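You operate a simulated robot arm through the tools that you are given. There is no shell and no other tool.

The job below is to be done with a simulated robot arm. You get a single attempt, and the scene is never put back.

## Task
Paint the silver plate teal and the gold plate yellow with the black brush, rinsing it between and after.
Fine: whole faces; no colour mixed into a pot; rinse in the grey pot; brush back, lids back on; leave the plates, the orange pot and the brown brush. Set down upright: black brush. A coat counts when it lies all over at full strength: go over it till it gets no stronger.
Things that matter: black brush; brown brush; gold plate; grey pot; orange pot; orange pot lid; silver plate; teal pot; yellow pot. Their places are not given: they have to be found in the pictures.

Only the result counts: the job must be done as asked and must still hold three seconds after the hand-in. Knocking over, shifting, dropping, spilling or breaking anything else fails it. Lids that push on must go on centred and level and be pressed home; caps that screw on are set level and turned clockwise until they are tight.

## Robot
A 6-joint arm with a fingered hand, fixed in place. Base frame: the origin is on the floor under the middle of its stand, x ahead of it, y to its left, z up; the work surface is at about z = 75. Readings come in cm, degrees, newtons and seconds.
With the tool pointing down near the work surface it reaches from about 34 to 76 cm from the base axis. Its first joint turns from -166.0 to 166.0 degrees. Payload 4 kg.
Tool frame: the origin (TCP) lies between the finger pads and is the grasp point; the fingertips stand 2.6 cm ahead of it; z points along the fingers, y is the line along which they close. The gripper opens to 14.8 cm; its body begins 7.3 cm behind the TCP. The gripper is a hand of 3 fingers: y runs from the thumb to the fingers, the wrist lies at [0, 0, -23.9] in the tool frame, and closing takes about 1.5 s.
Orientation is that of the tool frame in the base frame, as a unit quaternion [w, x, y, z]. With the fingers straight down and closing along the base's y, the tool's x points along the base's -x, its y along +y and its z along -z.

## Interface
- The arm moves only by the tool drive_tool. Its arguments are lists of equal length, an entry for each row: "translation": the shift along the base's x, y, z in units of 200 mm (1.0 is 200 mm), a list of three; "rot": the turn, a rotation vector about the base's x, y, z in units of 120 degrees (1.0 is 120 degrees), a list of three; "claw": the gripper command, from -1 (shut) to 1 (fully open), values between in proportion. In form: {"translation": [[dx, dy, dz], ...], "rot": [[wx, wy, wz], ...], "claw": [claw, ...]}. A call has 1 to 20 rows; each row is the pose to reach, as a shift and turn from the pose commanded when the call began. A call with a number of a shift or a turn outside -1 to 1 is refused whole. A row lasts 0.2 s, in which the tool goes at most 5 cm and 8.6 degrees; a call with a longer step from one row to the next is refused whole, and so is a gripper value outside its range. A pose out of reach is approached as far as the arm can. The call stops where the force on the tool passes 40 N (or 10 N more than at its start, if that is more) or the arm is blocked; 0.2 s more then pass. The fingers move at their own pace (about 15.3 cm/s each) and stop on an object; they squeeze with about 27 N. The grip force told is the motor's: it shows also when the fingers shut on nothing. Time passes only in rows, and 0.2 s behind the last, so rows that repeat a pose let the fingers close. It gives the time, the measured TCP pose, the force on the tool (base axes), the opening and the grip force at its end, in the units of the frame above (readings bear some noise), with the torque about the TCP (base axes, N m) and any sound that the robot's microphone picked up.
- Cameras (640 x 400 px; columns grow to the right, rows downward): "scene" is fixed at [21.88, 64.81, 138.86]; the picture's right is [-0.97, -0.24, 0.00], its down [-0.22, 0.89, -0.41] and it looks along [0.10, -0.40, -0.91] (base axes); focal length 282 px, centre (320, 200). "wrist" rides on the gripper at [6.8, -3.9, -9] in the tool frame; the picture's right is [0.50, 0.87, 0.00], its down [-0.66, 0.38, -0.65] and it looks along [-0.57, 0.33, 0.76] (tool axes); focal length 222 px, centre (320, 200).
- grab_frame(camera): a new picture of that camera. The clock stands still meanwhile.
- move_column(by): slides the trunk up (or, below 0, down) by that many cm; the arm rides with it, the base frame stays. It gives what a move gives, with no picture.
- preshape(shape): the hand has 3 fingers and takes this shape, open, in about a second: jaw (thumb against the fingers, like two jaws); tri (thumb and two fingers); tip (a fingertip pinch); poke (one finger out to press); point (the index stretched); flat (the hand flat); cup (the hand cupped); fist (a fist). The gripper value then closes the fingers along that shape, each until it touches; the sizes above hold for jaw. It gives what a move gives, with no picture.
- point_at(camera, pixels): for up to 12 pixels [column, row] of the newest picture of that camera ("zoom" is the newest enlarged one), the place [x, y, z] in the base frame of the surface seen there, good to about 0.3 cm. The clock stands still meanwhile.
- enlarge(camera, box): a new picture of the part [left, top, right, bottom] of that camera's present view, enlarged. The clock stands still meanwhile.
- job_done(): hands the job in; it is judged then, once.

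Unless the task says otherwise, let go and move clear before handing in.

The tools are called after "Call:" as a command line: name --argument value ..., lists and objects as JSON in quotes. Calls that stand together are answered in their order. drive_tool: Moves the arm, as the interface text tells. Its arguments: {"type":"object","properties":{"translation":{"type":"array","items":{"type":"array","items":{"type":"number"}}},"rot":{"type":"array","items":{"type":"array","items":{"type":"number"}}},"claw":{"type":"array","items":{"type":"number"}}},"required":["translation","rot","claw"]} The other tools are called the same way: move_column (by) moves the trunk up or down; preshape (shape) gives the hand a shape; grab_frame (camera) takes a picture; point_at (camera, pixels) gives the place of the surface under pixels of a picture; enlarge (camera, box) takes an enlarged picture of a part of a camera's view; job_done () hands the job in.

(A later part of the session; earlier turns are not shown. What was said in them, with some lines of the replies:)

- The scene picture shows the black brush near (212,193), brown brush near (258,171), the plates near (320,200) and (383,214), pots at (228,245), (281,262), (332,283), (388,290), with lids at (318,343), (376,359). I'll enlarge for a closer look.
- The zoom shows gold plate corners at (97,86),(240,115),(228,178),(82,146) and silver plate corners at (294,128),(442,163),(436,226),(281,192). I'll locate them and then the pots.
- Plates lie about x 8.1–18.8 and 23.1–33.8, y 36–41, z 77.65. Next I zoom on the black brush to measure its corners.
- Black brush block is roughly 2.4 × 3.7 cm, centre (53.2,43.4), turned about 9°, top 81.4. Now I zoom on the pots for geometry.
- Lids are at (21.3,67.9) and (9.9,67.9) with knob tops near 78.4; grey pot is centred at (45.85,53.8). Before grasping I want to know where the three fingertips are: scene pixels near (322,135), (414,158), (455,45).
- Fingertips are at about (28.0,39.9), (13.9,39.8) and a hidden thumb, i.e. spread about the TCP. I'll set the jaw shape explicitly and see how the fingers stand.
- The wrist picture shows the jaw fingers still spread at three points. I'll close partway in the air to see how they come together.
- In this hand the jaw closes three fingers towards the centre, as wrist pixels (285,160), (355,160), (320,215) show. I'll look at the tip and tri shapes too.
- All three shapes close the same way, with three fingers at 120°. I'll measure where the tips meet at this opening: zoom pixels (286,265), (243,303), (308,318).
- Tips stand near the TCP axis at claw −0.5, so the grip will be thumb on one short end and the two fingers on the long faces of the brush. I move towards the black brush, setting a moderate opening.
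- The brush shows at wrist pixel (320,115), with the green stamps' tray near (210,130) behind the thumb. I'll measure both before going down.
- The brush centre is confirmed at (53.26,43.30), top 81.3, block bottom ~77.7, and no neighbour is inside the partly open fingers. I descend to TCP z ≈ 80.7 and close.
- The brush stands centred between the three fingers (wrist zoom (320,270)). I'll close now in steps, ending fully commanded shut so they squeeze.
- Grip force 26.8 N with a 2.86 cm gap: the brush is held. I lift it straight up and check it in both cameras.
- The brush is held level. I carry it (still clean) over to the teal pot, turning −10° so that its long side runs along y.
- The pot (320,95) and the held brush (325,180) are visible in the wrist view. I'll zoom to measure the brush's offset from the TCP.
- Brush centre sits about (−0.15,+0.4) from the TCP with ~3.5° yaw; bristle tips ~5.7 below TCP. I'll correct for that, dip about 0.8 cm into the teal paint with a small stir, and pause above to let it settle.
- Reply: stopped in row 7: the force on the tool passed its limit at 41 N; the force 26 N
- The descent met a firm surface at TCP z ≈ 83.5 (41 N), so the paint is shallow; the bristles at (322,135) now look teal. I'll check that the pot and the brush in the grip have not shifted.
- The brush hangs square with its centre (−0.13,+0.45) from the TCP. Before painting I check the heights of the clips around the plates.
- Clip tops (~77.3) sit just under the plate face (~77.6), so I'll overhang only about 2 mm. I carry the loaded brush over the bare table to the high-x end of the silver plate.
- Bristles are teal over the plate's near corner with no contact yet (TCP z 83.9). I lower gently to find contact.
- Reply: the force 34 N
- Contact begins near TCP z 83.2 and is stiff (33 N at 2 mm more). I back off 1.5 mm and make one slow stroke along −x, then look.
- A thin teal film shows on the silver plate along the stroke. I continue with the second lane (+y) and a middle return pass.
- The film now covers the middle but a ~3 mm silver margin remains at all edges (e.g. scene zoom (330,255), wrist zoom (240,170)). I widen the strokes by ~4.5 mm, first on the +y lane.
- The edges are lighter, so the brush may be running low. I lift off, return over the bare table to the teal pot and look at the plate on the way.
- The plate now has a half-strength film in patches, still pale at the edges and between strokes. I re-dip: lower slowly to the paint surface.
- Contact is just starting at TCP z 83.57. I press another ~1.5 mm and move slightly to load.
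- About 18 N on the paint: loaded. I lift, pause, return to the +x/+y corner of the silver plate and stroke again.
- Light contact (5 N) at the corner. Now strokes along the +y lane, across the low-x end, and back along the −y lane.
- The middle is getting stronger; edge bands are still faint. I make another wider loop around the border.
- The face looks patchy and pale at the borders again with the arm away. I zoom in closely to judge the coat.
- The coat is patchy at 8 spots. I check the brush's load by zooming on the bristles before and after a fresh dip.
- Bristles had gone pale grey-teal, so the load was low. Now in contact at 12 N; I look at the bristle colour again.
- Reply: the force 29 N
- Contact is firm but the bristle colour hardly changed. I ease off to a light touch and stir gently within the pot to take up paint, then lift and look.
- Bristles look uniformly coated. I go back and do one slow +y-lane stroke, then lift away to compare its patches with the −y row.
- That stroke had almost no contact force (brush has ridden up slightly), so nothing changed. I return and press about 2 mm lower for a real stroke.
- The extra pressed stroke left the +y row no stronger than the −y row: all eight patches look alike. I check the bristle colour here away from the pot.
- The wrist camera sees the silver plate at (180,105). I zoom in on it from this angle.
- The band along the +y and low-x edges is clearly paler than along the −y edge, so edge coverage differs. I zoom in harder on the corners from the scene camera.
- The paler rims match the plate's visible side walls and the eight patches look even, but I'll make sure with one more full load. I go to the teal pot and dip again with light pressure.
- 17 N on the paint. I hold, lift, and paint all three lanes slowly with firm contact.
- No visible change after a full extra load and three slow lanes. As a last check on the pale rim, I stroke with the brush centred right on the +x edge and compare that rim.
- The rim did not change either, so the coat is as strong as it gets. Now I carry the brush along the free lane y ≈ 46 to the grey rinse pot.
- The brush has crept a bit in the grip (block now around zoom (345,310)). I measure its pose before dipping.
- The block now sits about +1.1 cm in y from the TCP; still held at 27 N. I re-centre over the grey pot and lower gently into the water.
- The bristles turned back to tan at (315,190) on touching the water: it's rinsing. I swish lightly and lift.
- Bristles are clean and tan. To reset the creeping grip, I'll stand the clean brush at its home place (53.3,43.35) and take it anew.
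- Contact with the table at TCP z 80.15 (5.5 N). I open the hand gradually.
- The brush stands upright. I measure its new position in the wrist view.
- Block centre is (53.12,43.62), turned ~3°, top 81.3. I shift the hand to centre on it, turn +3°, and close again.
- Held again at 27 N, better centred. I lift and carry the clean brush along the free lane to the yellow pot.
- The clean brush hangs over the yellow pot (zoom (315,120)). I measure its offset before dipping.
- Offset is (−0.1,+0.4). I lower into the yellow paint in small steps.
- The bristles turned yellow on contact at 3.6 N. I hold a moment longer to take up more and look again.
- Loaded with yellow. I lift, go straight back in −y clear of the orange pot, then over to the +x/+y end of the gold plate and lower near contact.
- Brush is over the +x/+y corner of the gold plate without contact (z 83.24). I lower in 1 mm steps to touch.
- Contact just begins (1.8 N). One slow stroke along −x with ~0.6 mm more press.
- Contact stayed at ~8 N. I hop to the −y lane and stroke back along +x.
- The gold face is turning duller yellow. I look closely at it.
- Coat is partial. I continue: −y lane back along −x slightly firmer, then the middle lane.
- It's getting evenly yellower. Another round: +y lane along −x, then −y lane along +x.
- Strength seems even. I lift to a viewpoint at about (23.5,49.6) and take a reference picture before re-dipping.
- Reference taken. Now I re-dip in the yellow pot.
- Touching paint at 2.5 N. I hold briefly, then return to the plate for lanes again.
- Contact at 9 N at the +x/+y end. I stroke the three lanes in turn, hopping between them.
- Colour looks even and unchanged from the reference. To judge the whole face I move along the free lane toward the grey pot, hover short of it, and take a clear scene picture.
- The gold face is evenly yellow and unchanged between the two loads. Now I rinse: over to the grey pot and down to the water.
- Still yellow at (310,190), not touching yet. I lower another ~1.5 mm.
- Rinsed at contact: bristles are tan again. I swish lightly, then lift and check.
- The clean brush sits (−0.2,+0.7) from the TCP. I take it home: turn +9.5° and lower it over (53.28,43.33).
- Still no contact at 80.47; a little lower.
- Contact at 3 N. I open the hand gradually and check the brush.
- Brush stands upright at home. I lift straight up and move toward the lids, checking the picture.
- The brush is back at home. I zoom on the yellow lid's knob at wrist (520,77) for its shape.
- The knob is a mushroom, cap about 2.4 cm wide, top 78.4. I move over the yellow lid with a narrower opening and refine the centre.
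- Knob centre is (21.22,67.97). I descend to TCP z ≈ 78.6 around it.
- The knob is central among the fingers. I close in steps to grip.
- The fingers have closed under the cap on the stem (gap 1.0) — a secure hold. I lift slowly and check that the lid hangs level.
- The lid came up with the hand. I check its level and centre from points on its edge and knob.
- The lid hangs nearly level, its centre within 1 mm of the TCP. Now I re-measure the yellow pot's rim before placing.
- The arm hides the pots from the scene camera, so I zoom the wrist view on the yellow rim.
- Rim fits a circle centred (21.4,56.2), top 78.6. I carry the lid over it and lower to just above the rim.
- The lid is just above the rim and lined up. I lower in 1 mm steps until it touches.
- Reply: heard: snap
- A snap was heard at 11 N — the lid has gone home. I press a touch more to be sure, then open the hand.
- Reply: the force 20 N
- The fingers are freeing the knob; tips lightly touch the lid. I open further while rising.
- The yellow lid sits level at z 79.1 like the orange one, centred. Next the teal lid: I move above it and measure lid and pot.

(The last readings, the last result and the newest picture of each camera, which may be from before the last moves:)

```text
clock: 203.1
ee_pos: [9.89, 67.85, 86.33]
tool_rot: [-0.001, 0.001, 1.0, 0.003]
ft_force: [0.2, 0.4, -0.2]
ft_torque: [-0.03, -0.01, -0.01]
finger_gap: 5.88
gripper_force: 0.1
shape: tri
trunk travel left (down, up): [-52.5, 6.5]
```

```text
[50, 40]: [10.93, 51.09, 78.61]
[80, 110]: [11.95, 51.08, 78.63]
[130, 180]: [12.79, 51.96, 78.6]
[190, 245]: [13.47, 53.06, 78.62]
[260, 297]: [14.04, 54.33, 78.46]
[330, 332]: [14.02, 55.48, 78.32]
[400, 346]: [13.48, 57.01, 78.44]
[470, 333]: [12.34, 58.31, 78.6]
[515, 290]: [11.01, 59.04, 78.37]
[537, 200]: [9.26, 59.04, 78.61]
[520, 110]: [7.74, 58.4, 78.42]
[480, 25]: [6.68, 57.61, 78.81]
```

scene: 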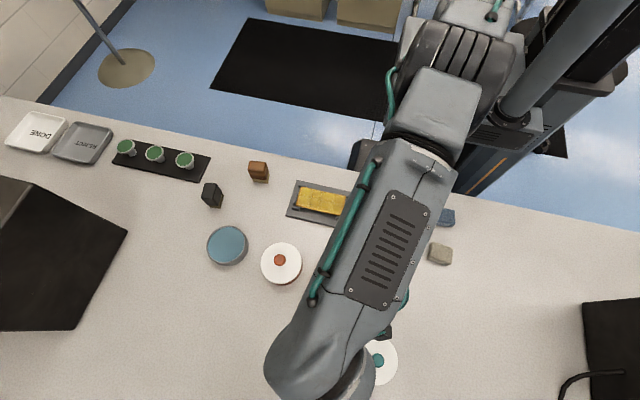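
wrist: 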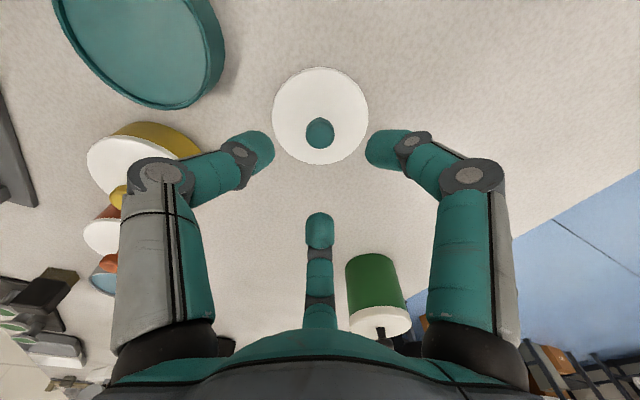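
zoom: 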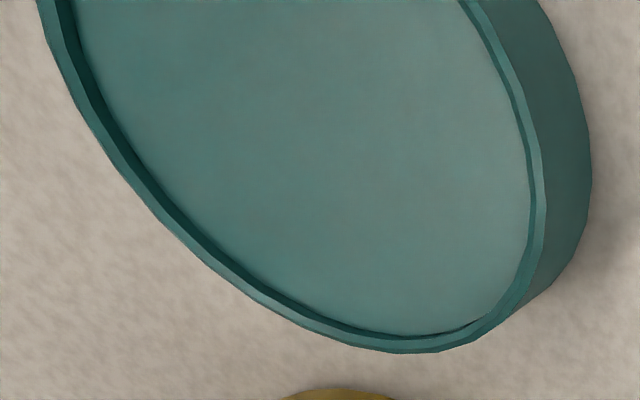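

Teal rim fits centre (9.98,55.02) and the knob is at (9.8,68.0). I descend around the knob and close.

Call:
drive_tool --translation '[[-0.005, 0.006, -0.1], [-0.005, 0.006, -0.22], [-0.005, 0.006, -0.32], [-0.005, 0.006, -0.365], [-0.005, 0.006, -0.385], [-0.005, 0.006, -0.385]]' --rot '[[0, 0, 0], [0, 0, 0], [0, 0, 0], [0, 0, 0], [0, 0, 0], [0, 0, 0]]' --claw '[-0.2, -0.2, -0.2, -0.2, -0.2, -0.2]'

Call:
drive_tool --translation '[[0, 0, 0], [0, 0, 0], [0, 0, 0], [0, 0, 0], [0, 0, 0], [0, 0, 0], [0, 0, 0], [0, 0, 0]]' --rot '[[0, 0, 0], [0, 0, 0], [0, 0, 0], [0, 0, 0], [0, 0, 0], [0, 0, 0], [0, 0, 0], [0, 0, 0]]' --claw '[-0.4, -0.5, -0.6, -0.7, -0.8, -0.9, -1, -1]'

Call:
enlarge --camera "wrist" --box '[220, 80, 420, 240]'

```text
clock: 204.5
ee_pos: [9.86, 68.05, 78.49]
tool_rot: [0.0, 0.001, 1.0, 0.003]
ft_force: [0.1, -0.4, -0.4]
ft_torque: [-0.03, 0.0, 0.02]
finger_gap: 5.87
gripper_force: 0.0
shape: tri
trunk travel left (down, up): [-52.5, 6.5]
```

```text
clock: 206.3
ee_pos: [9.75, 68.11, 78.51]
tool_rot: [-0.001, 0.0, 1.0, 0.003]
ft_force: [-0.2, 0.4, 1.9]
ft_torque: [0.09, -0.02, -0.01]
finger_gap: 0.76
gripper_force: 26.9
shape: tri
trunk travel left (down, up): [-52.5, 6.5]
```

```text
2.50 times, centred on (320, 160) of wrist
```

zoom: 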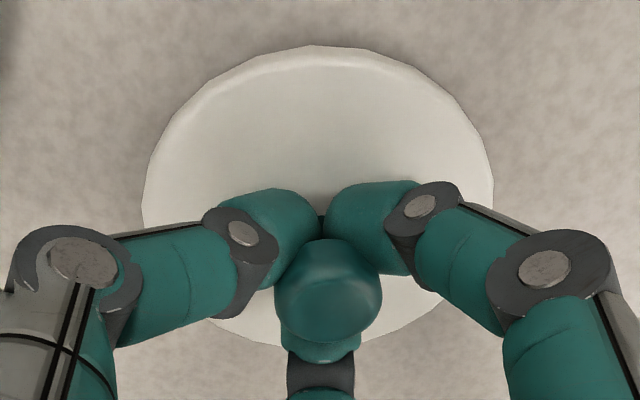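

Gripped under the cap (gap 0.76, 27 N). I lift and check the lid's level.

Call:
drive_tool --translation '[[0, 0, 0.03], [0, 0, 0.1], [0, 0, 0.2], [0, 0, 0.3], [0, 0, 0.35]]' --rot '[[0, 0, 0], [0, 0, 0], [0, 0, 0], [0, 0, 0], [0, 0, 0]]' --claw '[-1, -1, -1, -1, -1]'

Call:
enlarge --camera "wrist" --box '[220, 80, 420, 240]'

Call:
point_at --camera "zoom" --pixels '[[325, 60], [158, 170], [478, 170], [200, 100], [430, 100], [320, 130], [325, 290], [290, 300], [365, 300]]'

```text
clock: 207.5
ee_pos: [9.8, 67.87, 85.54]
tool_rot: [0.0, 0.001, 1.0, 0.002]
ft_force: [0.5, -0.2, 0.7]
ft_torque: [0.0, 0.0, 0.01]
finger_gap: 0.81
gripper_force: 26.9
shape: tri
trunk travel left (down, up): [-52.5, 6.5]
```

```text
2.50 times, centred on (320, 160) of wrist
```

zoom: 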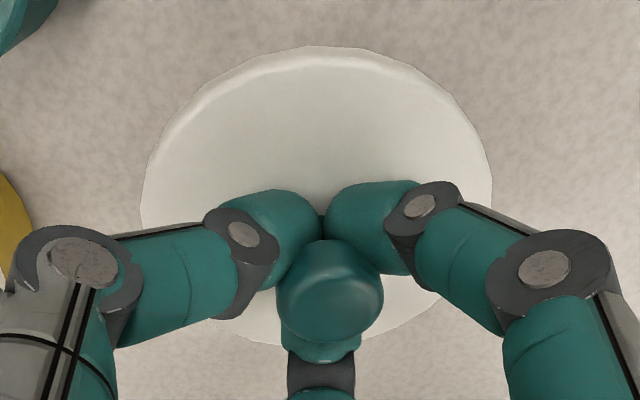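

```text
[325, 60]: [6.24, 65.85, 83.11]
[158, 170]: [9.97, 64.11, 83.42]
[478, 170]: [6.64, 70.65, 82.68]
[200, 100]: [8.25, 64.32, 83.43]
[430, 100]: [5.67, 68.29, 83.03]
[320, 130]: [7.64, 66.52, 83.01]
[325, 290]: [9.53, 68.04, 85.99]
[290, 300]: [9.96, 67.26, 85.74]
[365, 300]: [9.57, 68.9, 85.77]
```

The lid hangs nearly level, centre near (9.72,67.98). I carry it to the teal pot and lower to just above the rim.

Call:
drive_tool --translation '[[0.003, -0.18, 0.02], [0.006, -0.4, 0.02], [0.01, -0.58, 0.02], [0.0125, -0.648, 0.02], [0.0125, -0.648, -0.05], [0.0125, -0.648, -0.12], [0.0125, -0.648, -0.16], [0.0125, -0.648, -0.175], [0.0125, -0.648, -0.175]]' --rot '[[0, 0, 0], [0, 0, 0], [0, 0, 0], [0, 0, 0], [0, 0, 0], [0, 0, 0], [0, 0, 0], [0, 0, 0], [0, 0, 0]]' --claw '[-1, -1, -1, -1, -1, -1, -1, -1, -1]'

Call:
enlarge --camera "wrist" --box '[220, 80, 420, 240]'

Call:
enlarge --camera "scene" --box '[310, 240, 430, 320]'

```text
clock: 209.5
ee_pos: [10.08, 55.12, 82.04]
tool_rot: [-0.001, 0.001, 1.0, 0.003]
ft_force: [-1.2, 0.0, 2.5]
ft_torque: [0.09, -0.01, -0.02]
finger_gap: 0.8
gripper_force: 27.1
shape: tri
trunk travel left (down, up): [-52.5, 6.5]
```

```text
2.50 times, centred on (320, 160) of wrist
```

zoom: 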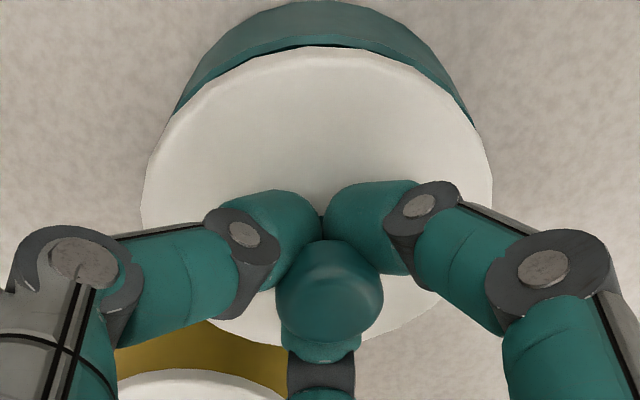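

```text
5.00 times, centred on (370, 280) of scene
```

zoom: 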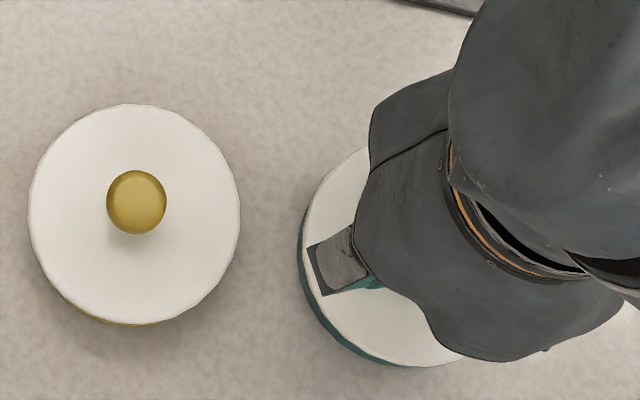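

Light touch (2.5 N), lid lined up. I press down in small steps listening for the snap.

Call:
drive_tool --translation '[[0, 0, -0.005], [0, 0, -0.01], [0, 0, -0.01]]' --rot '[[0, 0, 0], [0, 0, 0], [0, 0, 0]]' --claw '[-1, -1, -1]'

Call:
drive_tool --translation '[[0, 0, -0.005], [0, 0, -0.01], [0, 0, -0.01]]' --rot '[[0, 0, 0], [0, 0, 0], [0, 0, 0]]' --claw '[-1, -1, -1]'

```text
clock: 210.3
ee_pos: [10.14, 55.08, 81.81]
tool_rot: [-0.001, 0.0, 1.0, 0.003]
ft_force: [0.6, -1.7, 4.5]
ft_torque: [0.19, -0.04, -0.01]
finger_gap: 0.81
gripper_force: 27.2
shape: tri
trunk travel left (down, up): [-52.5, 6.5]
```

```text
clock: 211.1
ee_pos: [9.96, 55.03, 81.59]
tool_rot: [0.0, 0.0, 1.0, 0.002]
ft_force: [-1.4, -2.9, 8.7]
ft_torque: [0.24, 0.0, 0.01]
finger_gap: 0.83
gripper_force: 27.2
shape: tri
trunk travel left (down, up): [-52.5, 6.5]
heard: snap
```

A snap at 8.7 N. I press slightly more, then free the knob the same way as before.

Call:
drive_tool --translation '[[0, 0, -0.005], [0, 0, -0.01], [0, 0, -0.01]]' --rot '[[0, 0, 0], [0, 0, 0], [0, 0, 0]]' --claw '[-1, -1, -1]'

Call:
drive_tool --translation '[[0, 0, 0.006], [0, 0, 0.008], [0, 0, 0.008], [0, 0, 0.01], [0, 0, 0.012]]' --rot '[[0, 0, 0], [0, 0, 0], [0, 0, 0], [0, 0, 0], [0, 0, 0]]' --claw '[-1, -0.9, -0.8, -0.75, -0.7]'

```text
clock: 211.9
ee_pos: [10.09, 54.94, 81.57]
tool_rot: [0.0, -0.001, 1.0, 0.004]
ft_force: [-4.1, -5.9, 22.1]
ft_torque: [0.2, -0.03, -0.01]
finger_gap: 0.87
gripper_force: 27.1
shape: tri
trunk travel left (down, up): [-52.5, 6.5]
```

```text
clock: 213.1
ee_pos: [10.12, 55.03, 81.67]
tool_rot: [0.0, 0.0, 1.0, 0.003]
ft_force: [0.2, 1.0, 4.7]
ft_torque: [-0.01, -0.06, 0.01]
finger_gap: 2.2
gripper_force: 0.1
shape: tri
trunk travel left (down, up): [-52.5, 6.5]
```

Call:
drive_tool --translation '[[0, 0, 0.01], [0, 0, 0.02], [0, 0, 0.03], [0, 0, 0.04], [0, 0, 0.1], [0, 0, 0.25], [0, 0, 0.45]]' --rot '[[0, 0, 0], [0, 0, 0], [0, 0, 0], [0, 0, 0], [0, 0, 0], [0, 0, 0], [0, 0, 0]]' --claw '[-0.6, -0.5, -0.4, -0.2, -0.2, -0.2, -0.2]'

Call:
enlarge --camera "wrist" --box '[220, 20, 420, 180]'

Call:
point_at --camera "zoom" --pixels '[[200, 240], [428, 240], [314, 130], [314, 345], [235, 165], [395, 165], [245, 325], [385, 325], [314, 280]]'

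```text
clock: 214.7
ee_pos: [10.11, 55.09, 90.62]
tool_rot: [-0.002, 0.001, 1.0, 0.002]
ft_force: [-1.2, -0.2, 0.3]
ft_torque: [-0.02, -0.01, 0.02]
finger_gap: 5.9
gripper_force: 0.0
shape: tri
trunk travel left (down, up): [-52.5, 6.5]
```

```text
2.50 times, centred on (320, 100) of wrist
```

zoom: 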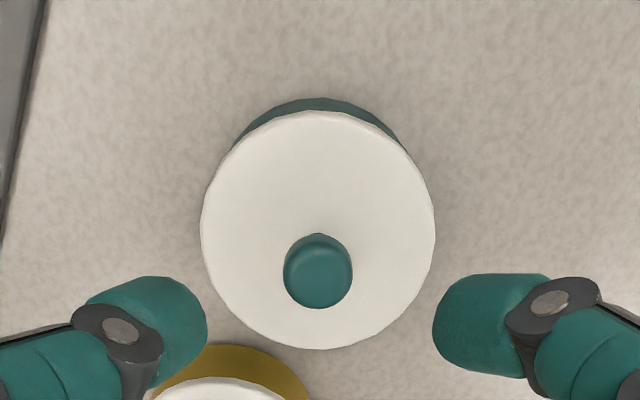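

```text
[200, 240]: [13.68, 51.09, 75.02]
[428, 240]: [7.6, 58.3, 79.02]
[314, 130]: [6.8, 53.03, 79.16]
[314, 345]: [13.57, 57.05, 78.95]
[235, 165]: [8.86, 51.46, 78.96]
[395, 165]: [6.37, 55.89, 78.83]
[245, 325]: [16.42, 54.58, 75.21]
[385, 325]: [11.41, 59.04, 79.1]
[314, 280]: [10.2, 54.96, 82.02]
```

The teal lid sits level at z ≈ 79.0. I raise the hand, return toward the start pose and review the whole scene.

Call:
drive_tool --translation '[[0, 0, 0.2], [0, 0, 0.4], [0, 0, 0.6], [0.1, -0.2, 0.6], [0.2, -0.4, 0.6], [0.3, -0.6, 0.6], [0.4, -0.8, 0.6], [0.5, -1.0, 0.6]]' --rot '[[0, 0, 0], [0, 0, 0], [0, 0, 0], [0, 0, 0], [0, 0, 0], [0, 0, 0], [0, 0, 0], [0, 0, 0]]' --claw '[0, 0.5, 1, 1, 1, 1, 1, 1]'

Call:
grab_frame --camera "scene"

Call:
enlarge --camera "scene" --box '[280, 160, 440, 260]'

Call:
enlarge --camera "scene" --box '[190, 210, 430, 390]'

Call:
enlarge --camera "scene" --box '[180, 140, 300, 215]'

```text
clock: 216.5
ee_pos: [20.18, 35.03, 102.64]
tool_rot: [-0.001, 0.002, 1.0, 0.002]
ft_force: [-0.6, 0.1, 0.2]
ft_torque: [-0.03, 0.02, -0.01]
finger_gap: 14.83
gripper_force: 0.1
shape: tri
trunk travel left (down, up): [-52.5, 6.5]
```

```text
taken
```

scene: 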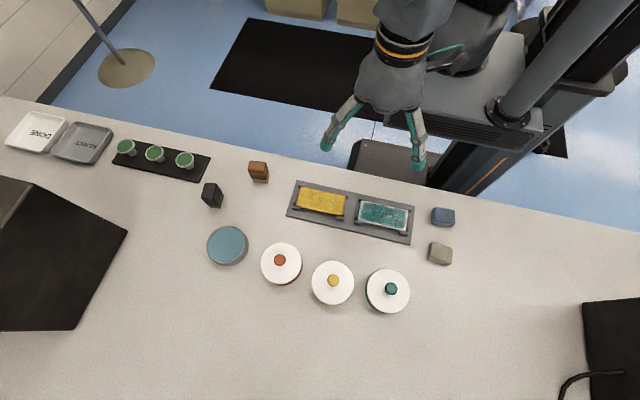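

```text
4.00 times, centred on (360, 210) of scene
```

zoom: 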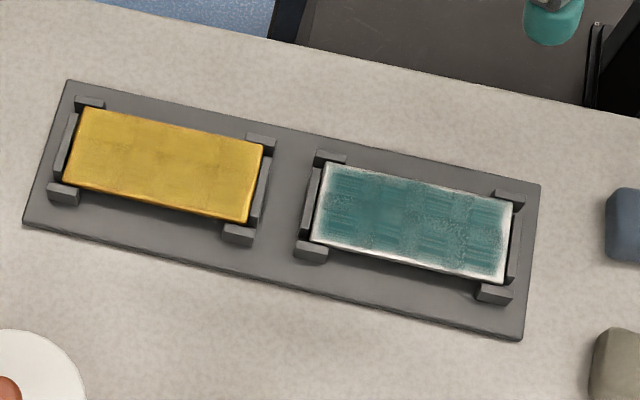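

```text
2.22 times, centred on (310, 300) of scene
```

zoom: 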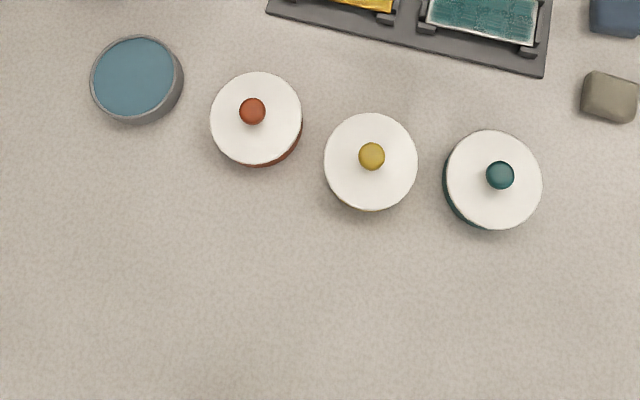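

```text
5.33 times, centred on (240, 178) of scene
```

zoom: 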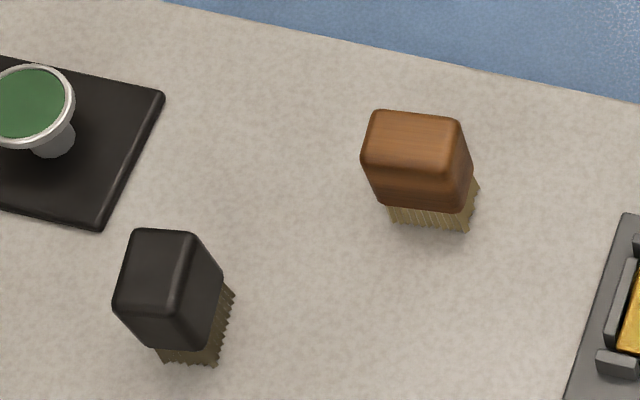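

Everything stands in place: brush home and upright, three lids on, table clear. I take one last close look at both painted faces.

Call:
enlarge --camera "scene" --box '[292, 178, 350, 222]'

Call:
enlarge --camera "scene" --box '[356, 192, 412, 236]'

Call:
enlarge --camera "wrist" --box '[260, 0, 440, 180]'

```text
9.09 times, centred on (321, 200) of scene
```

zoom: 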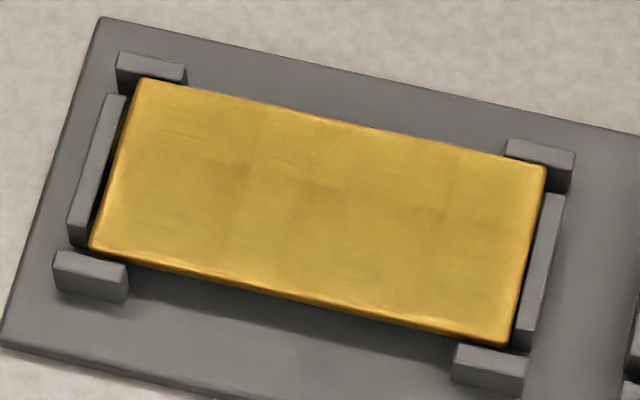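

```text
9.09 times, centred on (384, 214) of scene
```

zoom: 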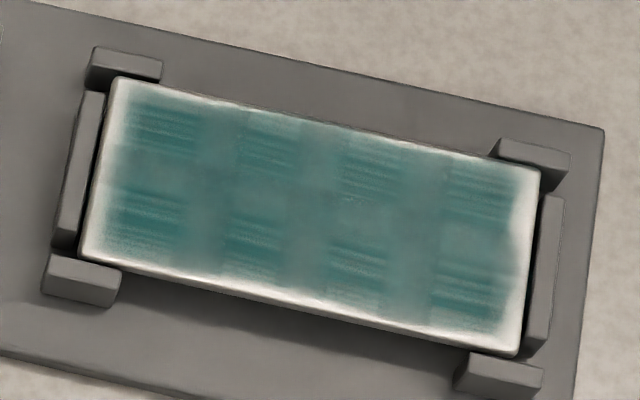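

```text
2.22 times, centred on (350, 90) of wrist
```

zoom: 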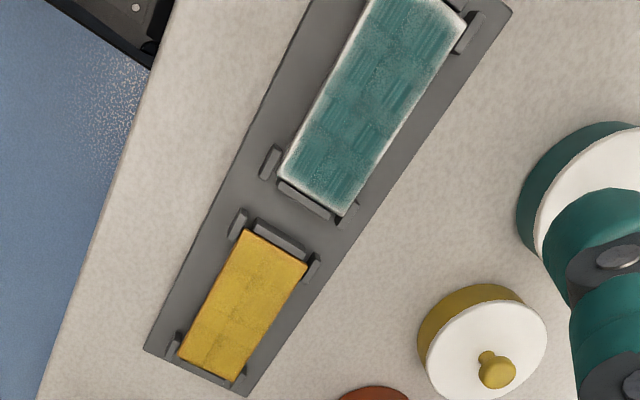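

Both faces are evenly coated and unchanged since the last loads. The lids sit level and snapped on, the black brush is clean and upright at home, and the hand is clear, so I hand in.

Call:
job_done

```text
The job is handed in.
```

The job is handed in: the silver plate is painted teal and the gold plate yellow, both with the black brush.

- **Coats:** Each face got at least two loads of paint. Further passes made no visible difference, so I took both coats as full strength. The silver plate still shows a pale rim and a patchy, streaked look in the pictures. I brushed right over one edge with a loaded brush and that rim did not change, so I judged it to be how the coat shows. I could not confirm that for certain.
- **Rinsing:** The brush was rinsed in the grey pot after the teal and again after the yellow. The bristles came out tan both times.
- **Brush:** It stands upright within a few millimetres of where it started. I set it down there once midway, clean, to take a better grip.
- **Lids:** The yellow and teal lids both gave a snap and sit level, at the same height as the orange pot's lid.
- **Other things:** The orange pot and brown brush were not touched. The silver plate shifted about 1 mm within its holder during painting. My first dip into the teal pot hit the bottom harder than intended (about 41 N), but the pot did not measurably move.
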